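You operate a simulated robot arm through the tools that you are given. There is no shell and no other tool.

Carry out the task below with a simulated robot arm. There is one attempt and no reset: what you move stays moved.

Task
Join the blue-ended short beam to the cross beam and clamp it with the blue bracket.
Fine: lay the beam between the guide ribs, push it home, set the bracket over the joint, turn its knob home. Leave the other beam and brackets.

The check looks at the end state, three seconds after you hand in, the way a careful person would. Anything else that was tipped, shoved, dropped, spilled or broken makes it a failure.

Robot
A 6-joint arm with a two-finger parallel gripper, fixed in place. Base frame: the origin is at the foot of the arm, x ahead of it, y to its left, z up; the work surface is at about z = 858. Lengths are in mm, angles in rad, forces in N, time in s.
With the tool pointing down near the work surface it reaches from about 480 to 880 mm from the base axis. Its first joint turns from -2.007 to 2.007 rad. Payload 4.2 kg.
The TCP is the grasp point between the finger pads, 23 mm short of the fingertips. In the tool frame z runs along the fingers and y along their closing line. Largest opening 94 mm; finger width 38, thickness 10; the body of the gripper, 54 by 96 mm, starts 39 mm behind the TCP.
Orientation is told as [roll, pitch, yaw] about the base's x, y, z axes, in that order, counted from this pose: with the fingers straight down and closing along the base's y, the tool's x points along the base's -x, its y along +y and its z along -z.

Tools
- The arm moves only by the tool nudge_tool. Its argument "deltas" is a list of rows, each a list of 3 entries, a list of its own where there are three numbers: the shift along the base's x, y, z in mm, then the turn, a rotation vector about the base's x, y, z in rad, then the gripper command, from -1 (shut) to 1 (fully open), values between in proportion. In form: [[[dx, dy, dz], [ax, ay, az], jaw], ...]. A call has 1 to 20 rows; each row shifts and turns the commanded pose from where the row before left it. Rows are played at 5 a second. More than 50 mm and 0.15 rad between two rows, or a gripper value outside its range, and nothing of the call is played. Where a pose cannot be reached the arm comes as near as it can. A force on the tool above 90 N (or 10 N above the force at the start of the call, whichever is more), or a blocked arm, ends the call early, and 0.2 s more pass. The fingers move at their own pace (about 108 mm/s each) and stop on an object; they squeeze with about 30 N. The grip force told is the motor's: it shows also when the fingers shut on nothing. Time passes only in rows, and 0.2 s behind the last, so rows that do not move let the fingers close. The reply holds the time, the measured pose of the TCP, the force on the tool along the base axes, the opening and the grip force, in the units named above and with some noise, with the torque about the TCP (base axes, N m) and any sound that the robot's microphone picked up.
- Cameras (640 x 400 px; columns grow to the right, rows downward): "scene" is fixed at [219.9, 500.4, 1602.5]; the picture's right is [-0.83, -0.56, 0.00], its down [-0.34, 0.49, -0.80] and it looks along [0.45, -0.66, -0.60] (base axes); focal length 363 px, centre (320, 200). "wrist" rides on the gripper at [86, 16, -74] in the tool frame; the picture's right is [-0.18, 0.98, 0.00], its down [-0.58, -0.11, -0.81] and it looks along [-0.79, -0.15, 0.59] (tool axes); focal length 243 px, centre (320, 200). There is no depth. A picture from a camera that has moved, and an enlarged one, comes with that camera's place and axes in the base frame and with its lens.
- snapshot(camera): a new picture of that camera. No time passes.
- move_column(by): slides the trunk up (or, below 0, down) by that many mm; the arm rides with it, the base frame stays. It gives what a move gives, with no picture.
- zoom(camera, box): a new picture of the part [left, top, right, bottom] of that camera's present view, enlarged. No time passes.
- finish_job(): hands the job in; it is judged then, once.

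Nothing tells you positions but the pictures and the camera data. Unless the task says otherwise, let go and move clear before handing in.

The tools are called as name(argument=value, ...) on one line, values as JSON. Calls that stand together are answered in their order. nudge_tool: Moves the arm, as the interface text tells. Its arguments: {"type":"object","properties":{"deltas":{"type":"array","items":{"type":"array"}}},"required":["deltas"]} The other tools are called the same way: move_column (by) slides the trunk up or down; snapshot (camera) takes a picture; zoom (camera, box) takes an enlarged picture of a part of a camera's view; finish_job () hands the job in.

At the start:

```text
t: 0.0
tool_pos: [601.9, -39.3, 1216.5]
orientation: [-0.001, 0.0, 0.0]
wrist_force: [-0.2, 0.3, 0.7]
moment: [-0.01, 0.0, 0.0]
opening: 94.0
gripper_force: 0.0
trunk travel left (down, up): [-750.0, 240.0]
```

scene: 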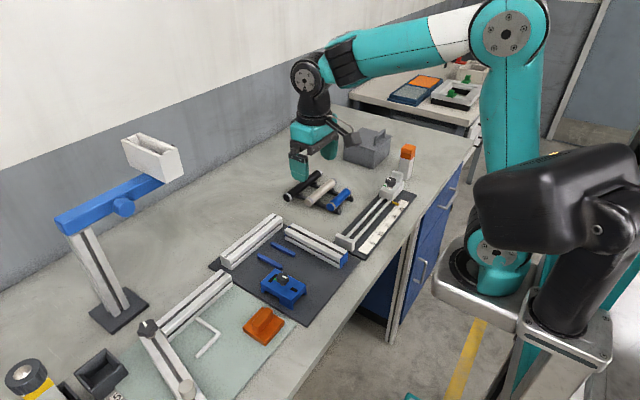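
wrist: 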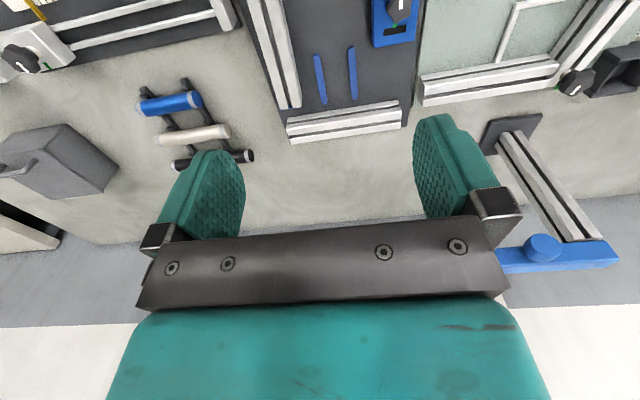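

I see a dark mat with a cross beam, a blue-ended short beam, two blue guide ribs and a blue bracket; I'll look closer before moving anything.

zoom(camera="scene", box=[200, 190, 380, 320])

zoom(camera="wrist", box=[230, 0, 450, 150])

zoom(camera="scene", box=[80, 250, 320, 400])

```text
3.08 times, centred on (290, 255) of scene
camera zoom: at [219.9, 500.4, 1602.5], right [-0.83, -0.56, 0.0], down [-0.34, 0.49, -0.8], along [0.45, -0.66, -0.6], focal length 1116 px, centre (412, 31)
```

zoom: 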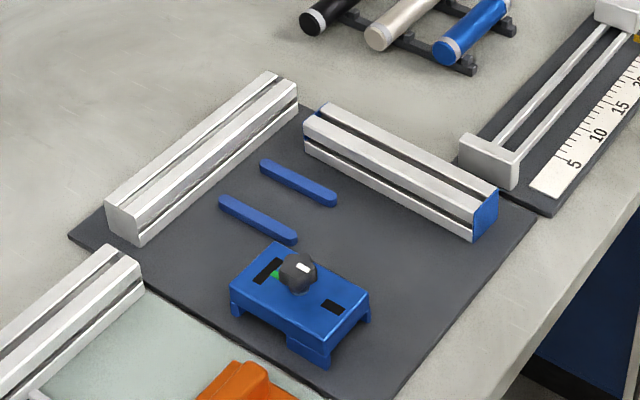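

```text
2.67 times, centred on (340, 75) of wrist
camera zoom: at [515.8, -24.1, 1291.1], right [0.18, 0.98, 0.0], down [0.58, -0.11, 0.81], along [0.79, -0.15, -0.59], focal length 647 px, centre (267, 533)
```

zoom: 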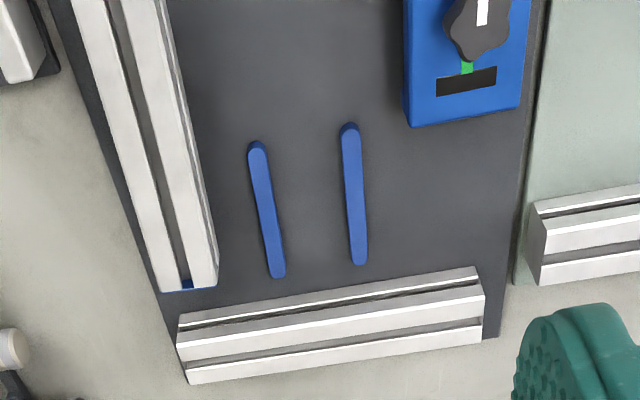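

```text
2.67 times, centred on (200, 325) of scene
camera zoom: at [219.9, 500.4, 1602.5], right [-0.83, -0.56, 0.0], down [-0.34, 0.49, -0.8], along [0.45, -0.66, -0.6], focal length 967 px, centre (640, -133)
```

zoom: 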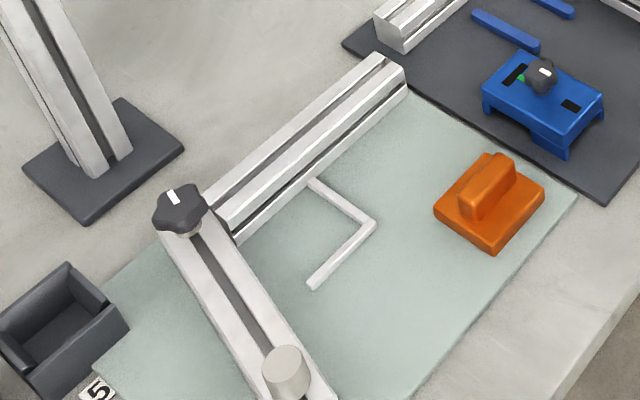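

The short beam lies along x near y≈-112, the ribs are around y≈-58 and 0, the cross beam's face is around x≈800, and the bracket is near (629, 61). I'll lower the hand to look at the bracket and ribs more closely.

nudge_tool(deltas=[[[-2, 10, -40], [0, 0, 0], 1], [[0, 15, -40], [0, 0, 0], 1], [[0, 15, -40], [0, 0, 0], 1], [[0, 15, -40], [0, 0, 0], 1], [[0, 0, 0], [0, 0, 0], 1]])

snapshot(camera="wrist")

```text
t: 1.2
tool_pos: [599.1, 15.2, 1057.0]
orientation: [-0.001, 0.0, 0.001]
wrist_force: [-0.2, -0.2, -0.3]
moment: [-0.01, -0.04, 0.02]
opening: 94.2
gripper_force: 0.0
trunk travel left (down, up): [-750.0, 240.0]
```

```text
taken
camera wrist: at [513.3, 31.7, 1131.1], right [0.18, 0.98, 0.0], down [0.58, -0.11, 0.81], along [0.79, -0.15, -0.59], focal length 243 px, centre (320, 200)
```

wrist: 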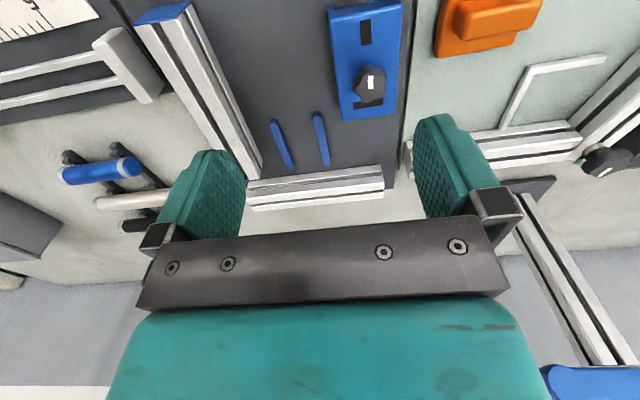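

The wrist view now shows bracket, ribs and both beams; I'll enlarge the parts.

zoom(camera="wrist", box=[310, 0, 420, 130])

zoom(camera="wrist", box=[120, 0, 270, 190])

zoom(camera="wrist", box=[230, 90, 420, 220])

zoom(camera="scene", box=[250, 250, 320, 310])

zoom(camera="wrist", box=[400, 0, 640, 200])

```text
3.08 times, centred on (365, 65) of wrist
camera zoom: at [513.3, 31.7, 1131.1], right [0.18, 0.98, 0.0], down [0.58, -0.11, 0.81], along [0.79, -0.15, -0.59], focal length 746 px, centre (182, 615)
```

zoom: 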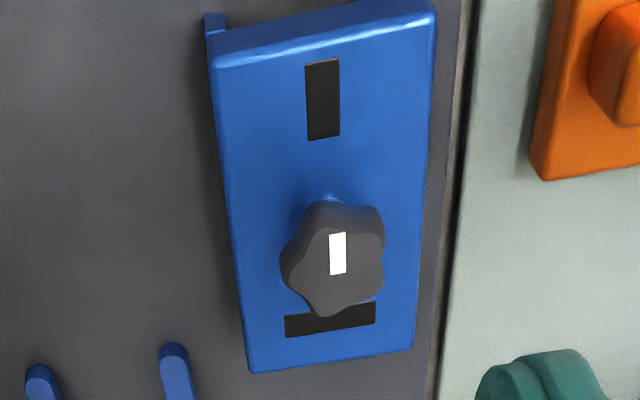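

```text
2.11 times, centred on (195, 95) of wrist
camera zoom: at [513.3, 31.7, 1131.1], right [0.18, 0.98, 0.0], down [0.58, -0.11, 0.81], along [0.79, -0.15, -0.59], focal length 511 px, centre (583, 421)
```

zoom: 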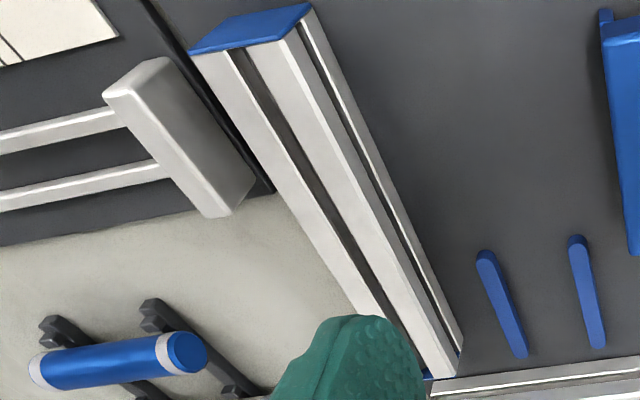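

```text
3.08 times, centred on (325, 155) of wrist
camera zoom: at [513.3, 31.7, 1131.1], right [0.18, 0.98, 0.0], down [0.58, -0.11, 0.81], along [0.79, -0.15, -0.59], focal length 746 px, centre (305, 338)
```

zoom: 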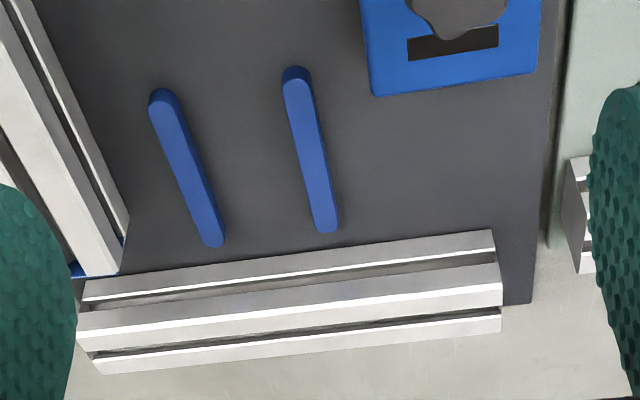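

```text
6.67 times, centred on (285, 280) of scene
camera zoom: at [219.9, 500.4, 1602.5], right [-0.83, -0.56, 0.0], down [-0.34, 0.49, -0.8], along [0.45, -0.66, -0.6], focal length 2417 px, centre (553, -333)
```

zoom: 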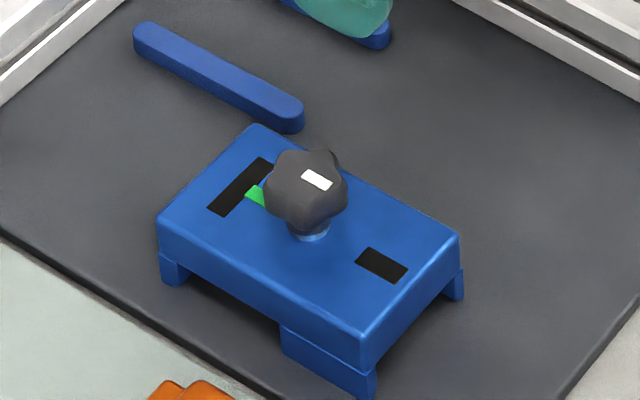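

```text
2.00 times, centred on (520, 100) of wrist
camera zoom: at [513.3, 31.7, 1131.1], right [0.18, 0.98, 0.0], down [0.58, -0.11, 0.81], along [0.79, -0.15, -0.59], focal length 485 px, centre (-80, 400)
```

zoom: 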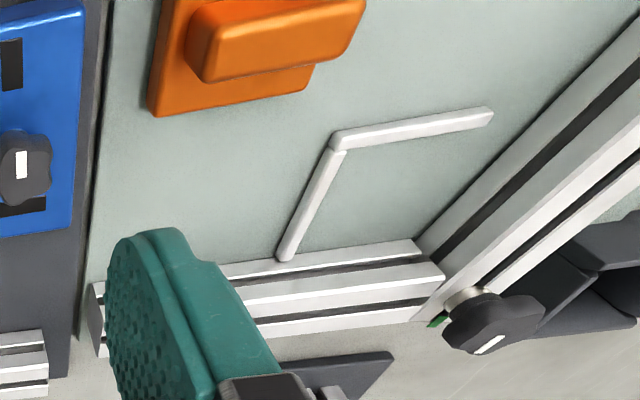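

The bracket is about 97×58 mm with its cross-beam cavity already towards +x; its plate top is near z≈890 and the knob top near z≈922. I'll go over the short beam at a safe height and take a close look to refine its position.

nudge_tool(deltas=[[[0, -40, 0], [0, 0, 0], 1], [[0, -40, 0], [0, 0, 0], 1], [[0, -40, 0], [0, 0, 0], 1], [[0, -7, -40], [0, 0, 0], 0.4], [[0, 0, -40], [0, 0, 0], 0.4], [[0, 0, 0], [0, 0, 0], 0.4]])

snapshot(camera="wrist")

zoom(camera="scene", box=[200, 180, 380, 300])

```text
t: 2.6
tool_pos: [600.8, -113.0, 977.0]
orientation: [0.0, -0.001, -0.001]
wrist_force: [-0.5, -0.4, 0.0]
moment: [-0.01, 0.01, -0.01]
opening: 65.6
gripper_force: 0.1
trunk travel left (down, up): [-750.0, 240.0]
```

```text
taken
camera wrist: at [514.1, -96.3, 1051.4], right [0.18, 0.98, 0.0], down [0.58, -0.11, 0.81], along [0.79, -0.15, -0.59], focal length 243 px, centre (320, 200)
```

wrist: 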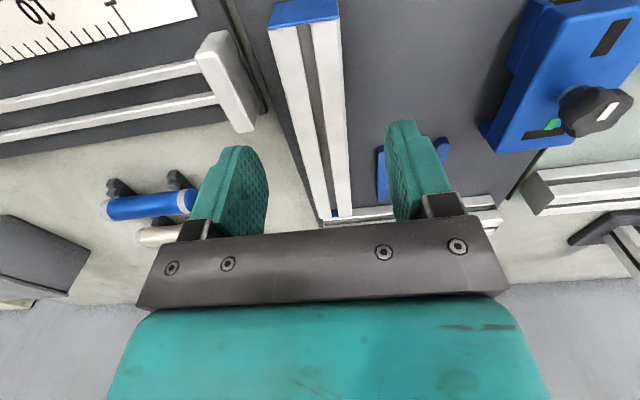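

```text
3.33 times, centred on (290, 240) of scene
camera zoom: at [219.9, 500.4, 1602.5], right [-0.83, -0.56, 0.0], down [-0.34, 0.49, -0.8], along [0.45, -0.66, -0.6], focal length 1208 px, centre (420, 67)
```

zoom: 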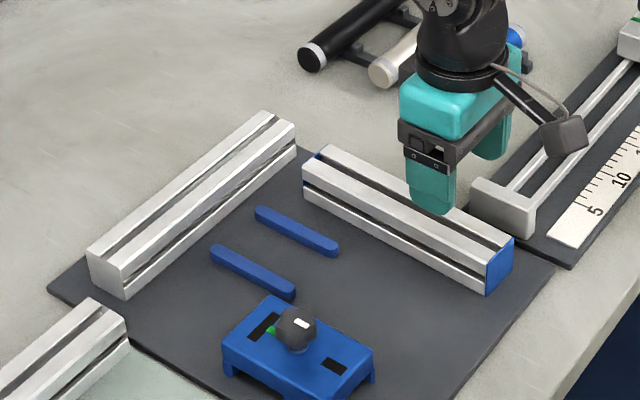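

The fingers straddle the beam from above; I'll enlarge the view to measure the beam's edges.

zoom(camera="wrist", box=[250, 0, 410, 130])

zoom(camera="wrist", box=[260, 110, 420, 240])

zoom(camera="wrist", box=[470, 0, 640, 160])

```text
3.08 times, centred on (330, 65) of wrist
camera zoom: at [514.1, -96.3, 1051.4], right [0.18, 0.98, 0.0], down [0.58, -0.11, 0.81], along [0.79, -0.15, -0.59], focal length 746 px, centre (289, 615)
```

zoom: 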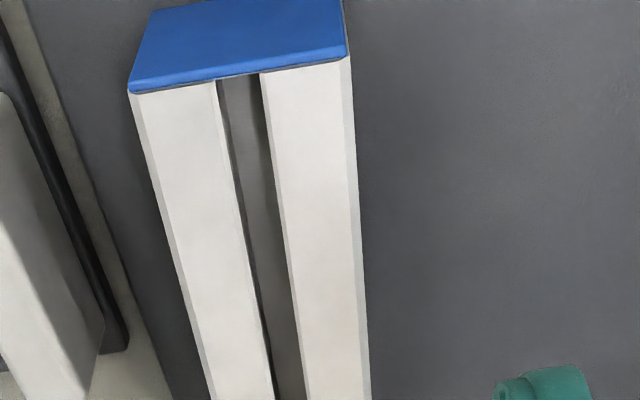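

```text
3.08 times, centred on (340, 175) of wrist
camera zoom: at [514.1, -96.3, 1051.4], right [0.18, 0.98, 0.0], down [0.58, -0.11, 0.81], along [0.79, -0.15, -0.59], focal length 746 px, centre (258, 277)
```

zoom: 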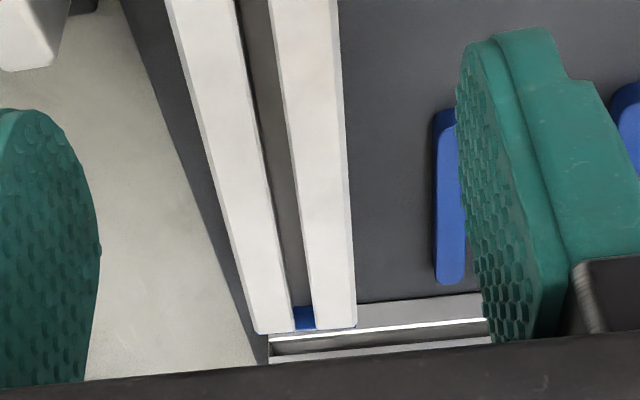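

```text
2.50 times, centred on (555, 80) of wrist
camera zoom: at [514.1, -96.3, 1051.4], right [0.18, 0.98, 0.0], down [0.58, -0.11, 0.81], along [0.79, -0.15, -0.59], focal length 606 px, centre (-268, 500)
```

zoom: 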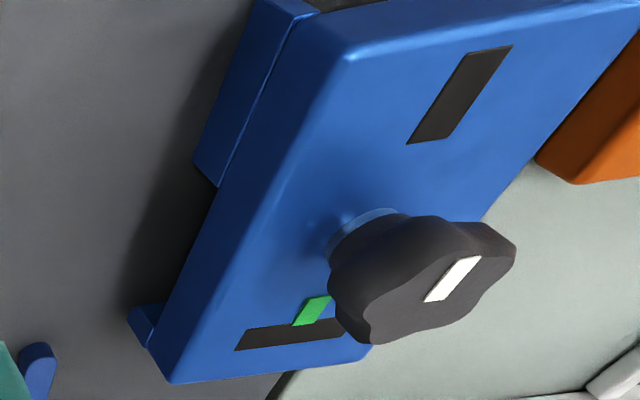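

The short beam sits at about x 560–757 with its axis near y≈-114 to -121 (yaw about -0.035). I'll come down over it near x≈628 with the jaws set to about 54 mm, high enough to keep the fingertips above the ribs later.

nudge_tool(deltas=[[[28, -4, 0], [0, 0, -0.036], 0.16], [[0, 0, -30], [0, 0, 0], 0.16], [[0, 0, -15], [0, 0, 0], 0.16], [[0, 0, 0], [0, 0, 0], 0.16]])

snapshot(camera="wrist")

zoom(camera="scene", box=[270, 190, 380, 280])

```text
t: 3.6
tool_pos: [628.6, -116.4, 930.9]
orientation: [0.001, 0.0, -0.036]
wrist_force: [-0.1, 0.1, -0.4]
moment: [0.0, 0.01, -0.01]
opening: 54.4
gripper_force: 0.2
trunk travel left (down, up): [-750.0, 240.0]
```

```text
taken
camera wrist: at [543.0, -97.3, 1006.3], right [0.22, 0.98, 0.0], down [0.58, -0.13, 0.81], along [0.79, -0.18, -0.59], focal length 243 px, centre (320, 200)
```

wrist: 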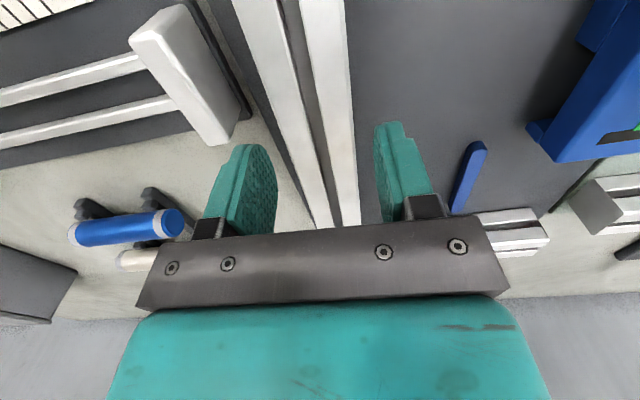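

```text
4.44 times, centred on (325, 235) of scene
camera zoom: at [219.9, 500.4, 1602.5], right [-0.83, -0.56, 0.0], down [-0.34, 0.49, -0.8], along [0.45, -0.66, -0.6], focal length 1611 px, centre (298, 44)
```

zoom: 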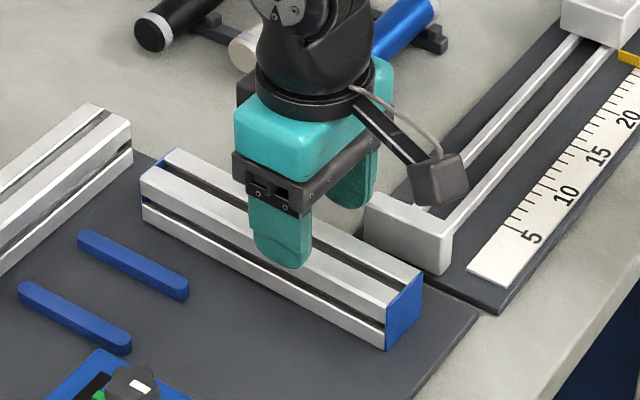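

The beam is centred between the fingers to within about 2 mm. I'll lower to grasp height (fingertips ~14 mm above the mat), then close.

nudge_tool(deltas=[[[6, -1.5, 0], [0, 0, 0], 0.12], [[0, 0, -12], [0, 0, 0], 0.12], [[0, 0, -12], [0, 0, 0], 0.12], [[0, 0, -10], [0, 0, 0], 0.12], [[0, 0, 0], [0, 0, 0], 0.12]])

zoom(camera="wrist", box=[220, 80, 420, 240])

zoom(camera="scene", box=[270, 190, 380, 280])

```text
t: 4.8
tool_pos: [635.2, -116.4, 897.6]
orientation: [0.001, 0.001, -0.037]
wrist_force: [-0.8, -1.2, 0.1]
moment: [0.01, -0.03, 0.0]
opening: 52.8
gripper_force: 0.1
trunk travel left (down, up): [-750.0, 240.0]
```

```text
2.50 times, centred on (320, 160) of wrist
camera zoom: at [548.6, -98.1, 972.5], right [0.22, 0.98, 0.0], down [0.58, -0.13, 0.81], along [0.79, -0.18, -0.59], focal length 606 px, centre (320, 300)
```

zoom: 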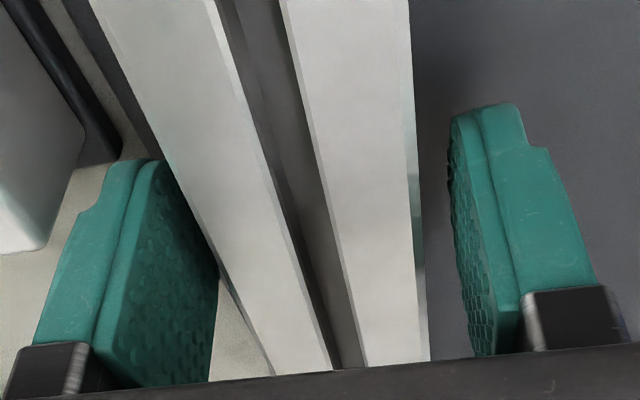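

```text
4.44 times, centred on (325, 235) of scene
camera zoom: at [219.9, 500.4, 1602.5], right [-0.83, -0.56, 0.0], down [-0.34, 0.49, -0.8], along [0.45, -0.66, -0.6], focal length 1611 px, centre (298, 44)
```

zoom: 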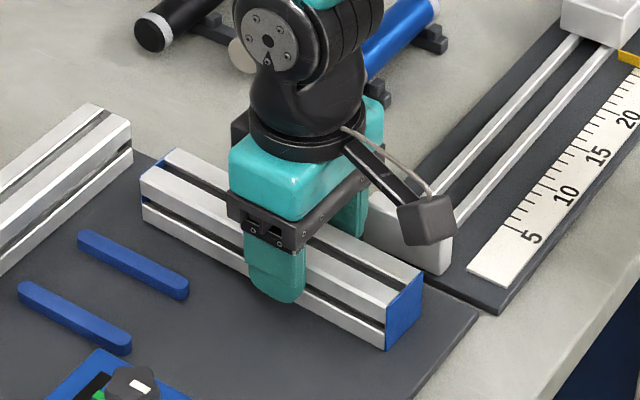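

The beam is a bit nearer the -y finger, so I'll shift 2 mm and close.

nudge_tool(deltas=[[[0, -2, 0], [0, 0, 0], 0.12], [[0, 0, 0], [0, 0, 0], -0.2], [[0, 0, 0], [0, 0, 0], -1], [[0, 0, 0], [0, 0, 0], -1], [[0, 0, 0], [0, 0, 0], -1]])

zoom(camera="wrist", box=[220, 80, 420, 240])

```text
t: 6.0
tool_pos: [634.6, -119.6, 896.6]
orientation: [0.002, 0.0, -0.037]
wrist_force: [-0.2, 0.8, 1.7]
moment: [0.09, 0.08, 0.01]
opening: 39.7
gripper_force: 29.7
trunk travel left (down, up): [-750.0, 240.0]
```

```text
2.50 times, centred on (320, 160) of wrist
camera zoom: at [548.6, -100.1, 972.4], right [0.22, 0.98, 0.0], down [0.58, -0.13, 0.81], along [0.79, -0.18, -0.59], focal length 606 px, centre (320, 300)
```

zoom: 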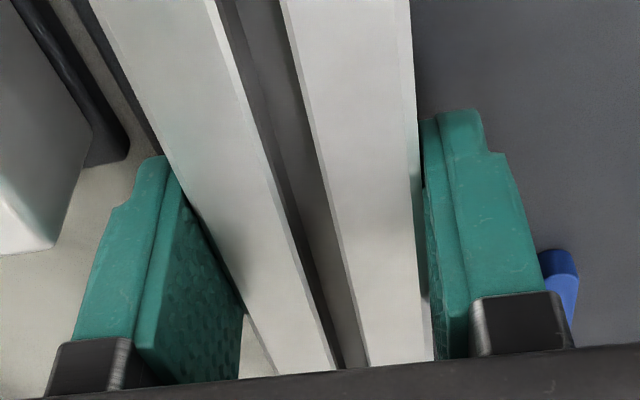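

Gripped with a 39.7 mm opening (40 mm beam). I'll lift it straight up about 60 mm and check it.

nudge_tool(deltas=[[[0, 0, 8], [0, 0, 0], -1], [[0, 0, 16], [0, 0, 0], -1], [[0, 0, 18], [0, 0, 0], -1], [[0, 0, 18], [0, 0, 0], -1], [[0, 0, 0], [0, 0, 0], -1]])

snapshot(camera="wrist")

snapshot(camera="scene")

```text
t: 7.2
tool_pos: [634.7, -119.7, 958.5]
orientation: [-0.001, 0.0, -0.037]
wrist_force: [-0.4, -0.1, -0.1]
moment: [0.01, 0.02, -0.02]
opening: 0.2
gripper_force: 29.8
trunk travel left (down, up): [-750.0, 240.0]
```

```text
taken
camera wrist: at [548.0, -100.5, 1032.4], right [0.22, 0.98, 0.0], down [0.58, -0.13, 0.81], along [0.79, -0.18, -0.59], focal length 243 px, centre (320, 200)
```

wrist: 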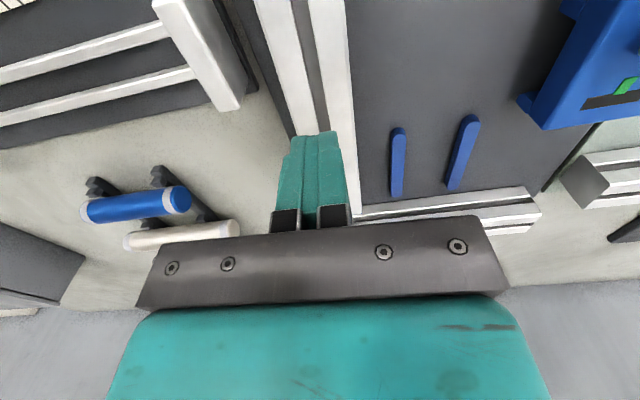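

```text
taken
```

scene: 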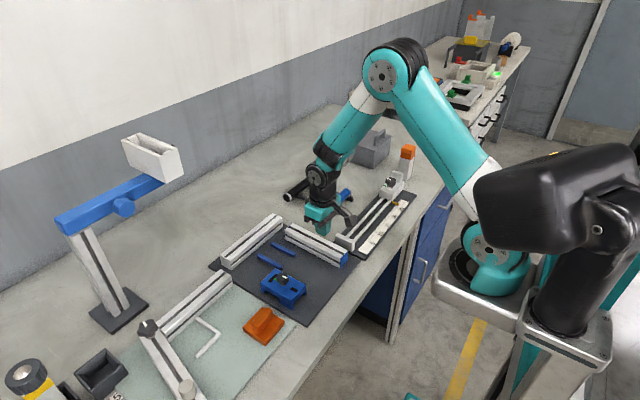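

The beam slipped out of the grip and stayed on the mat. I'll check where it lies now before regripping deeper and at its middle.

zoom(camera="scene", box=[200, 190, 380, 310])

zoom(camera="wrist", box=[220, 0, 400, 140])

zoom(camera="wrist", box=[340, 80, 560, 250])

```text
3.33 times, centred on (290, 250) of scene
camera zoom: at [219.9, 500.4, 1602.5], right [-0.83, -0.56, 0.0], down [-0.34, 0.49, -0.8], along [0.45, -0.66, -0.6], focal length 1208 px, centre (420, 33)
```

zoom: 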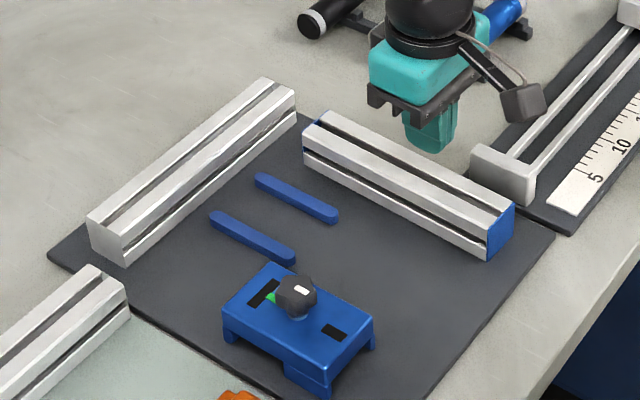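

```text
2.86 times, centred on (310, 70) of wrist
camera zoom: at [548.0, -100.5, 1032.4], right [0.22, 0.98, 0.0], down [0.58, -0.13, 0.81], along [0.79, -0.18, -0.59], focal length 693 px, centre (349, 571)
```

zoom: 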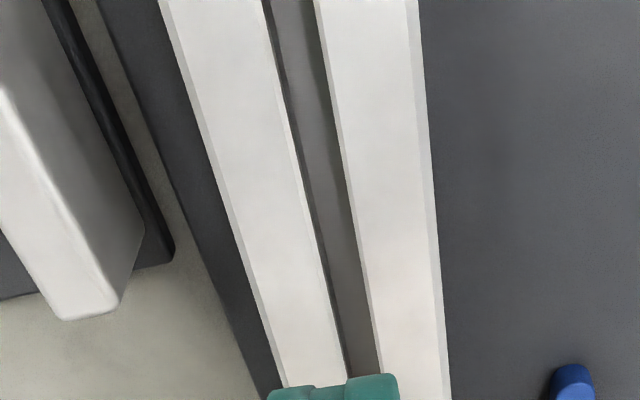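

```text
2.35 times, centred on (450, 165) of wrist
camera zoom: at [548.0, -100.5, 1032.4], right [0.22, 0.98, 0.0], down [0.58, -0.13, 0.81], along [0.79, -0.18, -0.59], focal length 571 px, centre (14, 282)
```

zoom: 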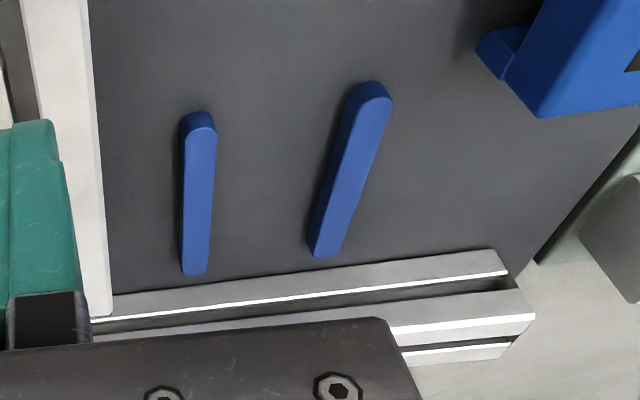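

The beam hasn't moved much (axis about y≈-120 at x=660). I'll regrip at its centre with the fingers reaching almost to the mat, where they stay clear of the ruler block and, later, of the ribs.

nudge_tool(deltas=[[[13, -0.5, 0], [0, 0, 0], 0.2], [[13, -0.5, 0], [0, 0, 0], 0.2], [[0, 0, 0], [0, 0, 0], 0.2], [[0, 0, -25], [0, 0, 0], 0.2], [[0, 0, 0], [0, 0, 0], 0.2]])

zoom(camera="wrist", box=[220, 60, 420, 240])

```text
t: 8.4
tool_pos: [660.8, -120.0, 932.9]
orientation: [0.0, -0.001, -0.039]
wrist_force: [0.5, 0.7, 0.2]
moment: [0.01, 0.02, 0.01]
opening: 56.2
gripper_force: 0.1
trunk travel left (down, up): [-750.0, 240.0]
```

```text
2.22 times, centred on (320, 150) of wrist
camera zoom: at [574.4, -101.6, 1006.4], right [0.22, 0.98, 0.0], down [0.58, -0.13, 0.81], along [0.79, -0.18, -0.59], focal length 539 px, centre (320, 311)
```

zoom: 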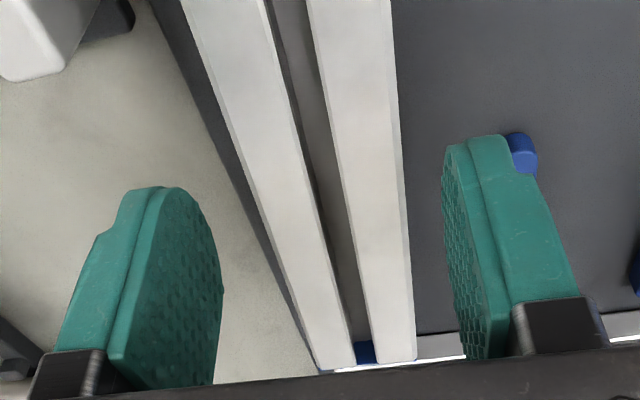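

Well centred; lowering to about 10 mm above my previous depth and closing.

nudge_tool(deltas=[[[0, 0, -20], [0, 0, 0], 0.2], [[0, 0, -15], [0, 0, 0], 0.2], [[0, 0, -7], [0, 0, 0], 0.2], [[0, 0, -3], [0, 0, 0], 0.2], [[0, 0, 0], [0, 0, 0], 0.2]])

nudge_tool(deltas=[[[0, 0, 0], [0, 0, 0], -0.2], [[0, 0, 0], [0, 0, 0], -1], [[0, 0, 0], [0, 0, 0], -1], [[0, 0, 0], [0, 0, 0], -1], [[0, 0, 3], [0, 0, 0], -1], [[0, 0, 0], [0, 0, 0], -1]])

zoom(camera="wrist", box=[220, 60, 420, 240])

zoom(camera="scene", box=[270, 190, 380, 280])

```text
t: 9.6
tool_pos: [660.4, -120.1, 886.3]
orientation: [0.001, 0.0, -0.038]
wrist_force: [0.9, 0.0, 0.0]
moment: [0.02, 0.01, 0.01]
opening: 56.4
gripper_force: 0.1
trunk travel left (down, up): [-750.0, 240.0]
```

```text
t: 11.0
tool_pos: [659.6, -121.2, 890.4]
orientation: [-0.001, 0.0, -0.038]
wrist_force: [0.6, -0.3, -2.6]
moment: [0.0, 0.03, -0.04]
opening: 39.9
gripper_force: 30.0
trunk travel left (down, up): [-750.0, 240.0]
```

```text
2.22 times, centred on (320, 150) of wrist
camera zoom: at [574.6, -101.7, 964.9], right [0.22, 0.98, 0.0], down [0.58, -0.13, 0.81], along [0.79, -0.18, -0.59], focal length 539 px, centre (320, 311)
```

zoom: 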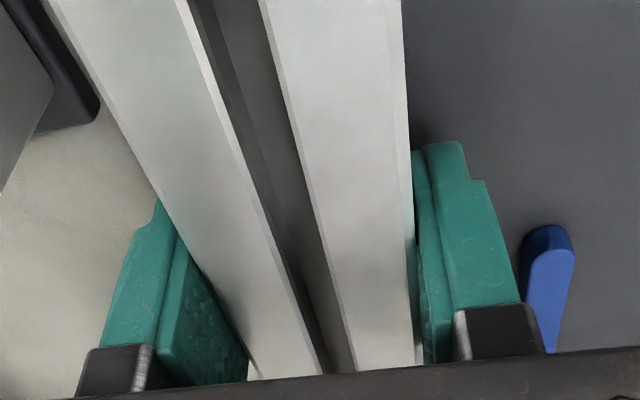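

```text
4.44 times, centred on (325, 235) of scene
camera zoom: at [219.9, 500.4, 1602.5], right [-0.83, -0.56, 0.0], down [-0.34, 0.49, -0.8], along [0.45, -0.66, -0.6], focal length 1611 px, centre (298, 44)
```

zoom: 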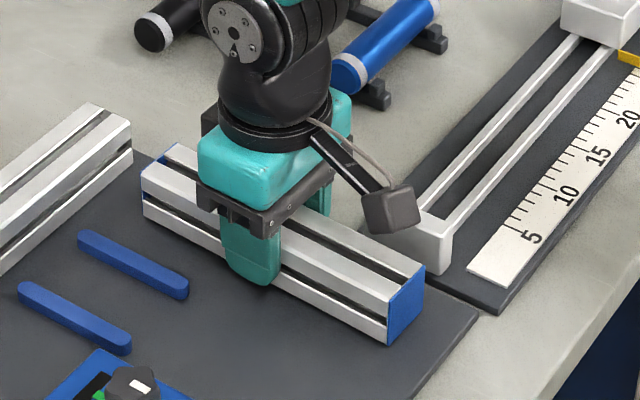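

Now the tool carries about 2.6 N, so the beam seems lifted. I'll raise it slowly and check.

nudge_tool(deltas=[[[0, 0, 4], [0, 0, 0], -1], [[0, 0, 4], [0, 0, 0], -1], [[0, 0, 4], [0, 0, 0], -1], [[0, 0, 0], [0, 0, 0], -1]])

zoom(camera="scene", box=[270, 190, 380, 280])

zoom(camera="wrist", box=[220, 60, 420, 240])

```text
t: 12.0
tool_pos: [658.5, -119.8, 901.6]
orientation: [0.001, 0.0, -0.035]
wrist_force: [-0.7, -0.9, -2.7]
moment: [-0.01, -0.01, -0.04]
opening: 39.8
gripper_force: 30.6
trunk travel left (down, up): [-750.0, 240.0]
```

```text
4.44 times, centred on (325, 235) of scene
camera zoom: at [219.9, 500.4, 1602.5], right [-0.83, -0.56, 0.0], down [-0.34, 0.49, -0.8], along [0.45, -0.66, -0.6], focal length 1611 px, centre (298, 44)
```

zoom: 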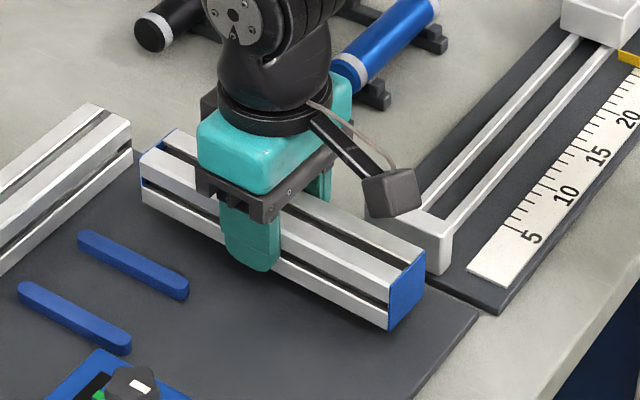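

```text
2.22 times, centred on (320, 150) of wrist
camera zoom: at [574.5, -101.6, 977.5], right [0.22, 0.98, 0.0], down [0.58, -0.13, 0.81], along [0.79, -0.18, -0.59], focal length 539 px, centre (320, 311)
```

zoom: 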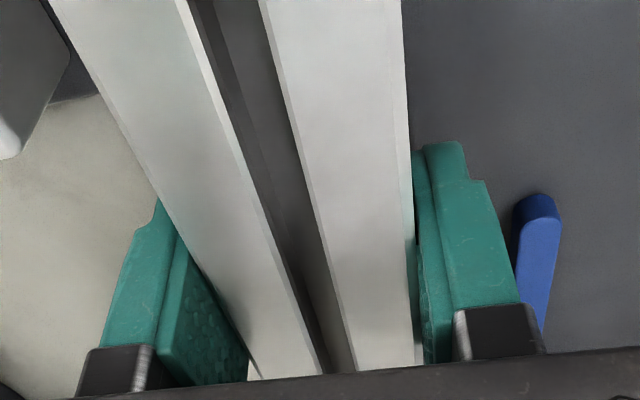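

The beam is held and rising with the gripper. I'll raise it about 20 mm more, then carry it sideways over the ribs and straighten its yaw.

nudge_tool(deltas=[[[0, 0, 6], [0, 0, 0], -1], [[0, 0, 7], [0, 0, 0], -1], [[0, 0, 7], [0, 0, 0], -1], [[0, 10, 0], [0, 0, 0], -1], [[0, 15, 0], [0, 0, 0.01], -1], [[0, 15, 0], [0, 0, 0.01], -1], [[0, 15, 0], [0, 0, 0.01], -1], [[0, 15, 0], [0, 0, 0.006], -1], [[0, 10, 0], [0, 0, 0], -1], [[0, 8, 0], [0, 0, 0], -1], [[0, 0, 0], [0, 0, 0], -1]])

snapshot(camera="wrist")

zoom(camera="scene", box=[200, 190, 380, 310])

```text
t: 14.4
tool_pos: [660.2, -33.1, 921.8]
orientation: [0.0, 0.0, 0.001]
wrist_force: [-0.2, 0.4, -3.0]
moment: [0.02, 0.01, 0.02]
opening: 40.0
gripper_force: 29.8
trunk travel left (down, up): [-750.0, 240.0]
```

```text
taken
camera wrist: at [574.0, -17.0, 997.2], right [0.18, 0.98, 0.0], down [0.58, -0.11, 0.81], along [0.79, -0.15, -0.59], focal length 243 px, centre (320, 200)
```

wrist: 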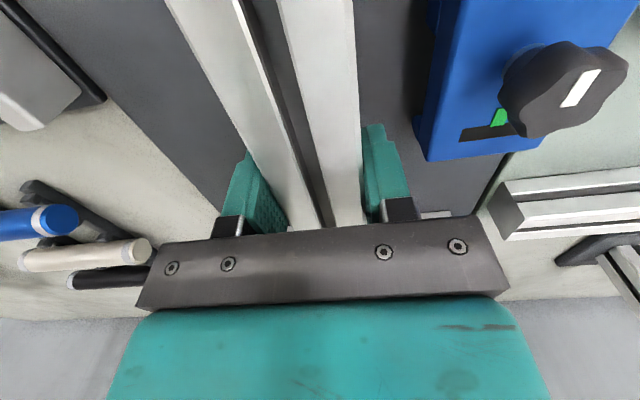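

```text
3.33 times, centred on (290, 250) of scene
camera zoom: at [219.9, 500.4, 1602.5], right [-0.83, -0.56, 0.0], down [-0.34, 0.49, -0.8], along [0.45, -0.66, -0.6], focal length 1208 px, centre (420, 33)
```

zoom: 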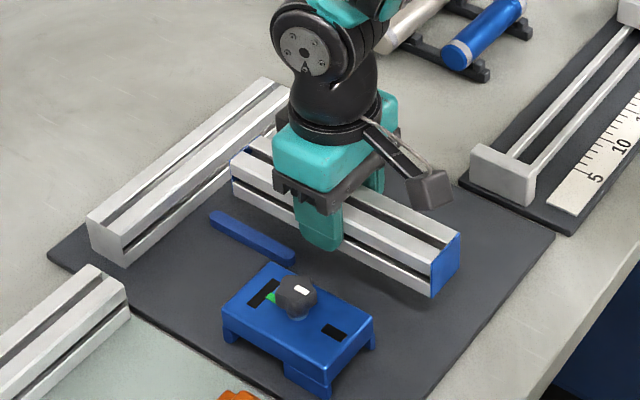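

The beam is over the channel. I'll measure the ribs more precisely from the scene camera (which agrees well with the held beam's position) before lowering.

zoom(camera="scene", box=[250, 230, 300, 270])

zoom(camera="scene", box=[255, 220, 345, 285])

zoom(camera="wrist", box=[150, 0, 430, 230])

```text
10.00 times, centred on (275, 250) of scene
camera zoom: at [219.9, 500.4, 1602.5], right [-0.83, -0.56, 0.0], down [-0.34, 0.49, -0.8], along [0.45, -0.66, -0.6], focal length 3626 px, centre (770, -300)
```

zoom: 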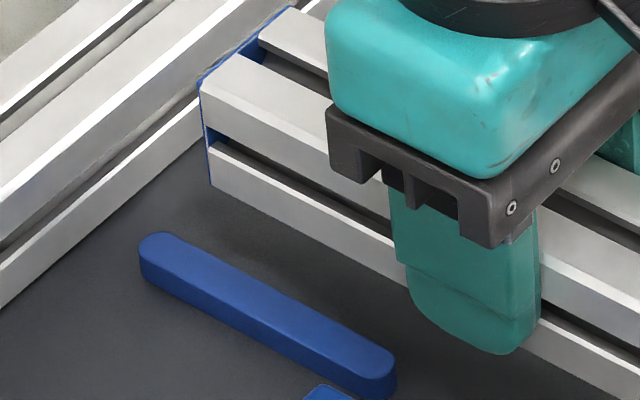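

```text
6.15 times, centred on (300, 252) of scene
camera zoom: at [219.9, 500.4, 1602.5], right [-0.83, -0.56, 0.0], down [-0.34, 0.49, -0.8], along [0.45, -0.66, -0.6], focal length 2231 px, centre (443, -123)
```

zoom: 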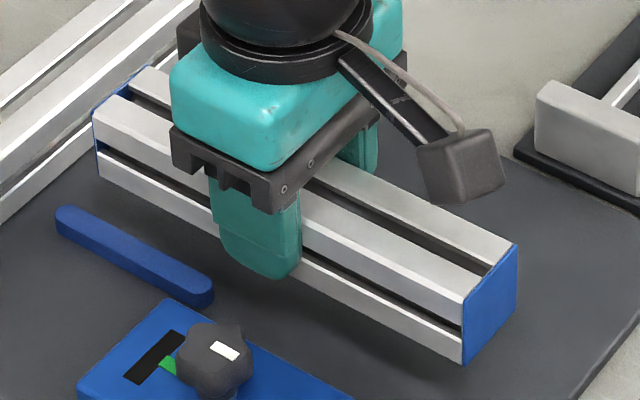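

```text
1.74 times, centred on (290, 115) of wrist
camera zoom: at [574.0, -17.0, 997.2], right [0.18, 0.98, 0.0], down [0.58, -0.11, 0.81], along [0.79, -0.15, -0.59], focal length 422 px, centre (372, 348)
```

zoom: 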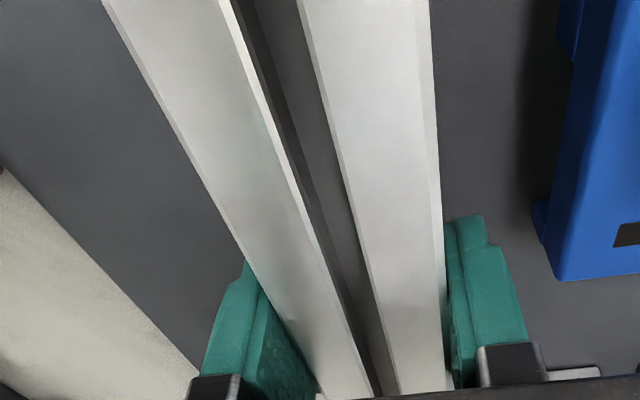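

The channel centre looks to be near y≈-34. I'll lower to just above the rib tops and compare the beam with the ribs locally.

nudge_tool(deltas=[[[0, -1.5, -8], [0, 0, 0], -1], [[0, 0, -8], [0, 0, 0], -1], [[0, 0, -5], [0, 0, 0], -1], [[0, 0, 0], [0, 0, 0], -1]])

zoom(camera="scene", box=[250, 230, 300, 270])

zoom(camera="scene", box=[255, 220, 345, 285])

snapshot(camera="wrist")

```text
t: 15.4
tool_pos: [659.9, -34.7, 901.1]
orientation: [0.0, -0.001, -0.002]
wrist_force: [0.1, 0.1, -3.5]
moment: [-0.02, 0.0, 0.02]
opening: 39.7
gripper_force: 30.3
trunk travel left (down, up): [-750.0, 240.0]
```

```text
10.00 times, centred on (275, 250) of scene
camera zoom: at [219.9, 500.4, 1602.5], right [-0.83, -0.56, 0.0], down [-0.34, 0.49, -0.8], along [0.45, -0.66, -0.6], focal length 3626 px, centre (770, -300)
```

zoom: 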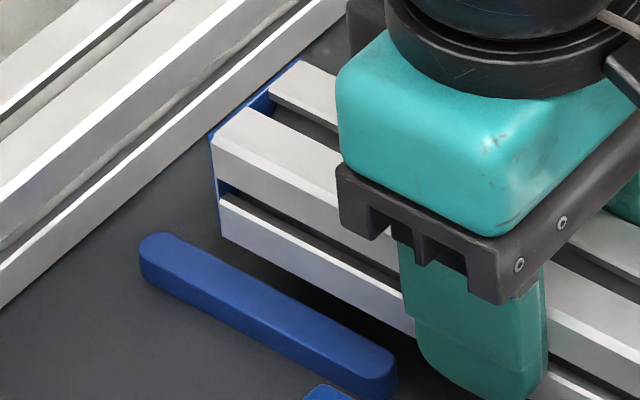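

```text
6.15 times, centred on (300, 252) of scene
camera zoom: at [219.9, 500.4, 1602.5], right [-0.83, -0.56, 0.0], down [-0.34, 0.49, -0.8], along [0.45, -0.66, -0.6], focal length 2231 px, centre (443, -123)
```

zoom: 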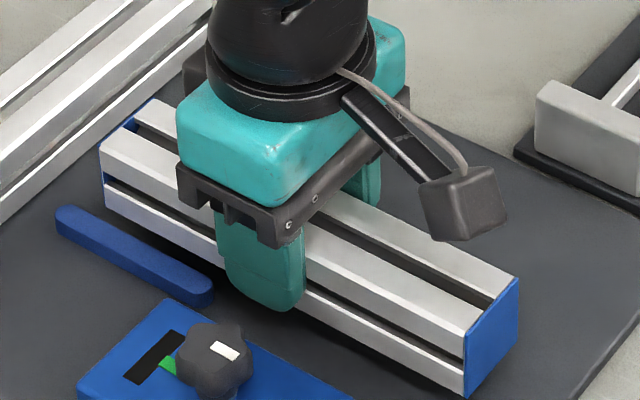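

```text
taken
camera wrist: at [573.9, -18.6, 976.1], right [0.18, 0.98, 0.0], down [0.58, -0.11, 0.81], along [0.79, -0.15, -0.59], focal length 243 px, centre (320, 200)
```

wrist: 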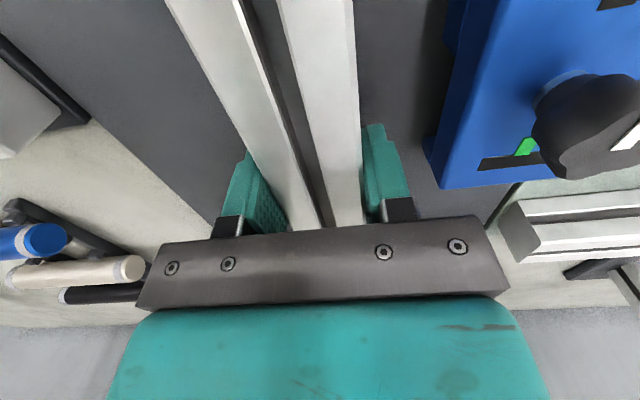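

The +y side of the beam looks to be about 1 mm inside the rib's edge. A tighter zoom will show the gap and relative yaw better.

zoom(camera="scene", box=[260, 250, 292, 270])

zoom(camera="scene", box=[205, 200, 295, 260])

```text
16.00 times, centred on (276, 260) of scene
camera zoom: at [219.9, 500.4, 1602.5], right [-0.83, -0.56, 0.0], down [-0.34, 0.49, -0.8], along [0.45, -0.66, -0.6], focal length 5801 px, centre (1024, -760)
```

zoom: 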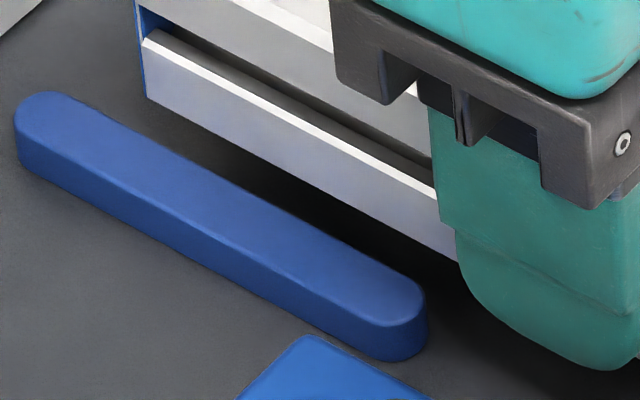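

```text
6.67 times, centred on (250, 230) of scene
camera zoom: at [219.9, 500.4, 1602.5], right [-0.83, -0.56, 0.0], down [-0.34, 0.49, -0.8], along [0.45, -0.66, -0.6], focal length 2417 px, centre (787, 0)
```

zoom: 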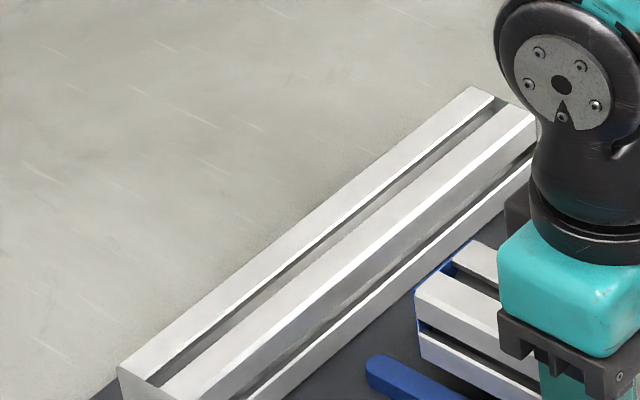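

The beam is parallel to the ribs and about 2–3 mm inside the visible rib. I'll nudge +0.7 mm in y and lower in small steps while watching force.

nudge_tool(deltas=[[[0, 0.7, -2], [0, 0, 0], -1], [[0, 0, -2], [0, 0, 0], -1], [[0, 0, -2], [0, 0, 0], -1], [[0, 0, -2], [0, 0, 0], -1], [[0, 0, 0], [0, 0, 0], -1]])

zoom(camera="scene", box=[260, 250, 292, 270])

```text
t: 16.6
tool_pos: [660.0, -33.3, 894.2]
orientation: [0.0, 0.001, 0.001]
wrist_force: [0.2, 1.0, -2.3]
moment: [0.02, 0.0, -0.04]
opening: 39.9
gripper_force: 29.8
trunk travel left (down, up): [-750.0, 240.0]
```

```text
16.00 times, centred on (276, 260) of scene
camera zoom: at [219.9, 500.4, 1602.5], right [-0.83, -0.56, 0.0], down [-0.34, 0.49, -0.8], along [0.45, -0.66, -0.6], focal length 5801 px, centre (1024, -760)
```

zoom: 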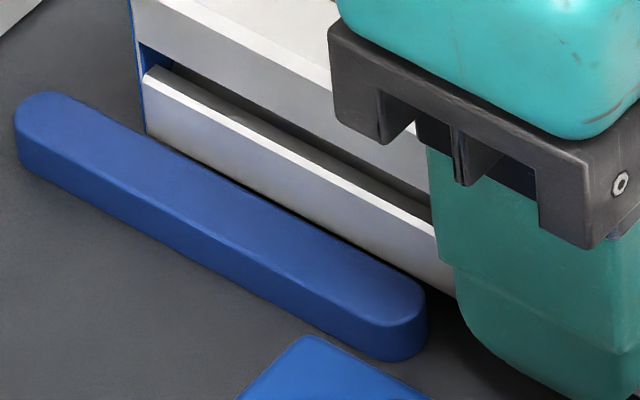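

The beam bottom is now slipping down behind the rib with no extra force. Continuing down to the mat.

nudge_tool(deltas=[[[0, 0, -2], [0, 0, 0], -1], [[0, 0, -2], [0, 0, 0], -1], [[0, 0, -1], [0, 0, 0], -1], [[0, 0, 0], [0, 0, 0], -1]])

nudge_tool(deltas=[[[0, 0, -1], [0, 0, 0], -1], [[0, 0, 0], [0, 0, 0], -1]])

zoom(camera="scene", box=[255, 220, 345, 285])

```text
t: 17.6
tool_pos: [660.2, -32.6, 887.4]
orientation: [0.001, 0.0, -0.001]
wrist_force: [1.9, 0.1, -2.2]
moment: [0.01, -0.01, 0.0]
opening: 39.7
gripper_force: 29.7
trunk travel left (down, up): [-750.0, 240.0]
```

```text
t: 18.2
tool_pos: [660.0, -33.1, 888.2]
orientation: [-0.001, -0.001, 0.0]
wrist_force: [1.2, -0.3, -2.7]
moment: [-0.01, -0.05, 0.02]
opening: 39.8
gripper_force: 30.4
trunk travel left (down, up): [-750.0, 240.0]
```

```text
6.15 times, centred on (300, 252) of scene
camera zoom: at [219.9, 500.4, 1602.5], right [-0.83, -0.56, 0.0], down [-0.34, 0.49, -0.8], along [0.45, -0.66, -0.6], focal length 2231 px, centre (443, -123)
```

zoom: 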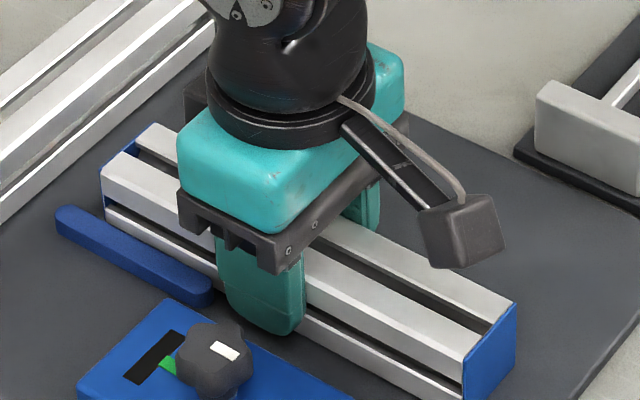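

The force still shows the full beam weight, so it's just about at mat level. One more millimetre or so until it takes load.

nudge_tool(deltas=[[[0, 0, -0.7], [0, 0, 0], -1], [[0, 0, 0], [0, 0, 0], -1]])

nudge_tool(deltas=[[[0, 0, -0.7], [0, 0, 0], -1], [[0, 0, 0], [0, 0, 0], -1]])

```text
t: 18.8
tool_pos: [659.8, -33.5, 886.9]
orientation: [0.0, 0.0, -0.002]
wrist_force: [-0.1, 0.7, 8.9]
moment: [-0.02, 0.82, -0.03]
opening: 39.7
gripper_force: 29.9
trunk travel left (down, up): [-750.0, 240.0]
```

```text
t: 19.4
tool_pos: [660.3, -33.4, 887.7]
orientation: [0.0, 0.0, -0.002]
wrist_force: [-3.1, 0.1, 19.3]
moment: [0.06, 0.05, -0.04]
opening: 40.1
gripper_force: 29.7
trunk travel left (down, up): [-750.0, 240.0]
```

The beam is on the mat between the ribs. I'll unload, open slightly, slide back along the beam to x≈624 so the fingers never reach the ribs, and regrip for the push.

nudge_tool(deltas=[[[0, 0, 1.2], [0, 0, 0], -1], [[0, 0, 0], [0, 0, 0], 0.1], [[0, 0, 0], [0, 0, 0], 0.1], [[0, 0, 1], [0, 0, 0], 0.1], [[0, 0, 0], [0, 0, 0], 0.1]])

nudge_tool(deltas=[[[-12, 0, 0], [0, 0, 0], 0.1], [[-12, 0, 0], [0, 0, 0], 0.1], [[-12, 0, 0], [0, 0, 0], 0.1], [[0, 0, 0], [0, 0, 0], 0.1]])

zoom(camera="scene", box=[240, 210, 350, 290])

snapshot(camera="wrist")

```text
t: 20.6
tool_pos: [660.1, -33.6, 889.0]
orientation: [0.0, 0.0, 0.0]
wrist_force: [0.1, 0.1, -0.6]
moment: [-0.02, -0.01, 0.0]
opening: 51.5
gripper_force: 0.1
trunk travel left (down, up): [-750.0, 240.0]
```

```text
t: 21.6
tool_pos: [623.4, -34.1, 887.6]
orientation: [0.0, -0.003, -0.001]
wrist_force: [-0.5, 0.0, -0.1]
moment: [0.0, -0.01, -0.02]
opening: 51.8
gripper_force: 0.1
trunk travel left (down, up): [-750.0, 240.0]
```

```text
5.00 times, centred on (295, 250) of scene
camera zoom: at [219.9, 500.4, 1602.5], right [-0.83, -0.56, 0.0], down [-0.34, 0.49, -0.8], along [0.45, -0.66, -0.6], focal length 1813 px, centre (445, -50)
```

zoom: 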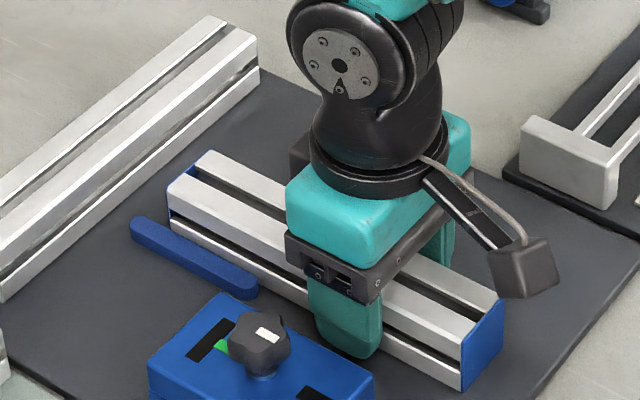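

```text
taken
camera wrist: at [537.7, -17.5, 962.8], right [0.18, 0.98, 0.0], down [0.58, -0.11, 0.81], along [0.79, -0.15, -0.59], focal length 243 px, centre (320, 200)
```

wrist: 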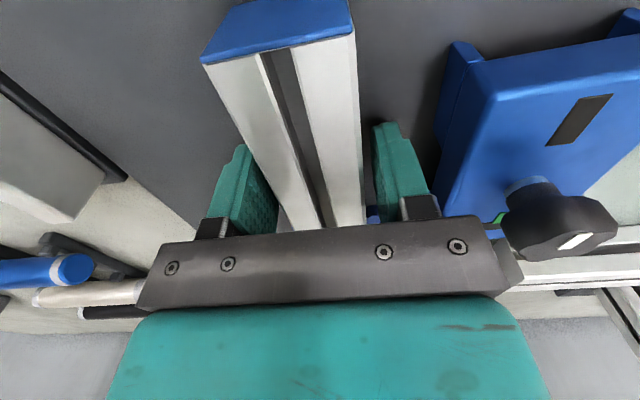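

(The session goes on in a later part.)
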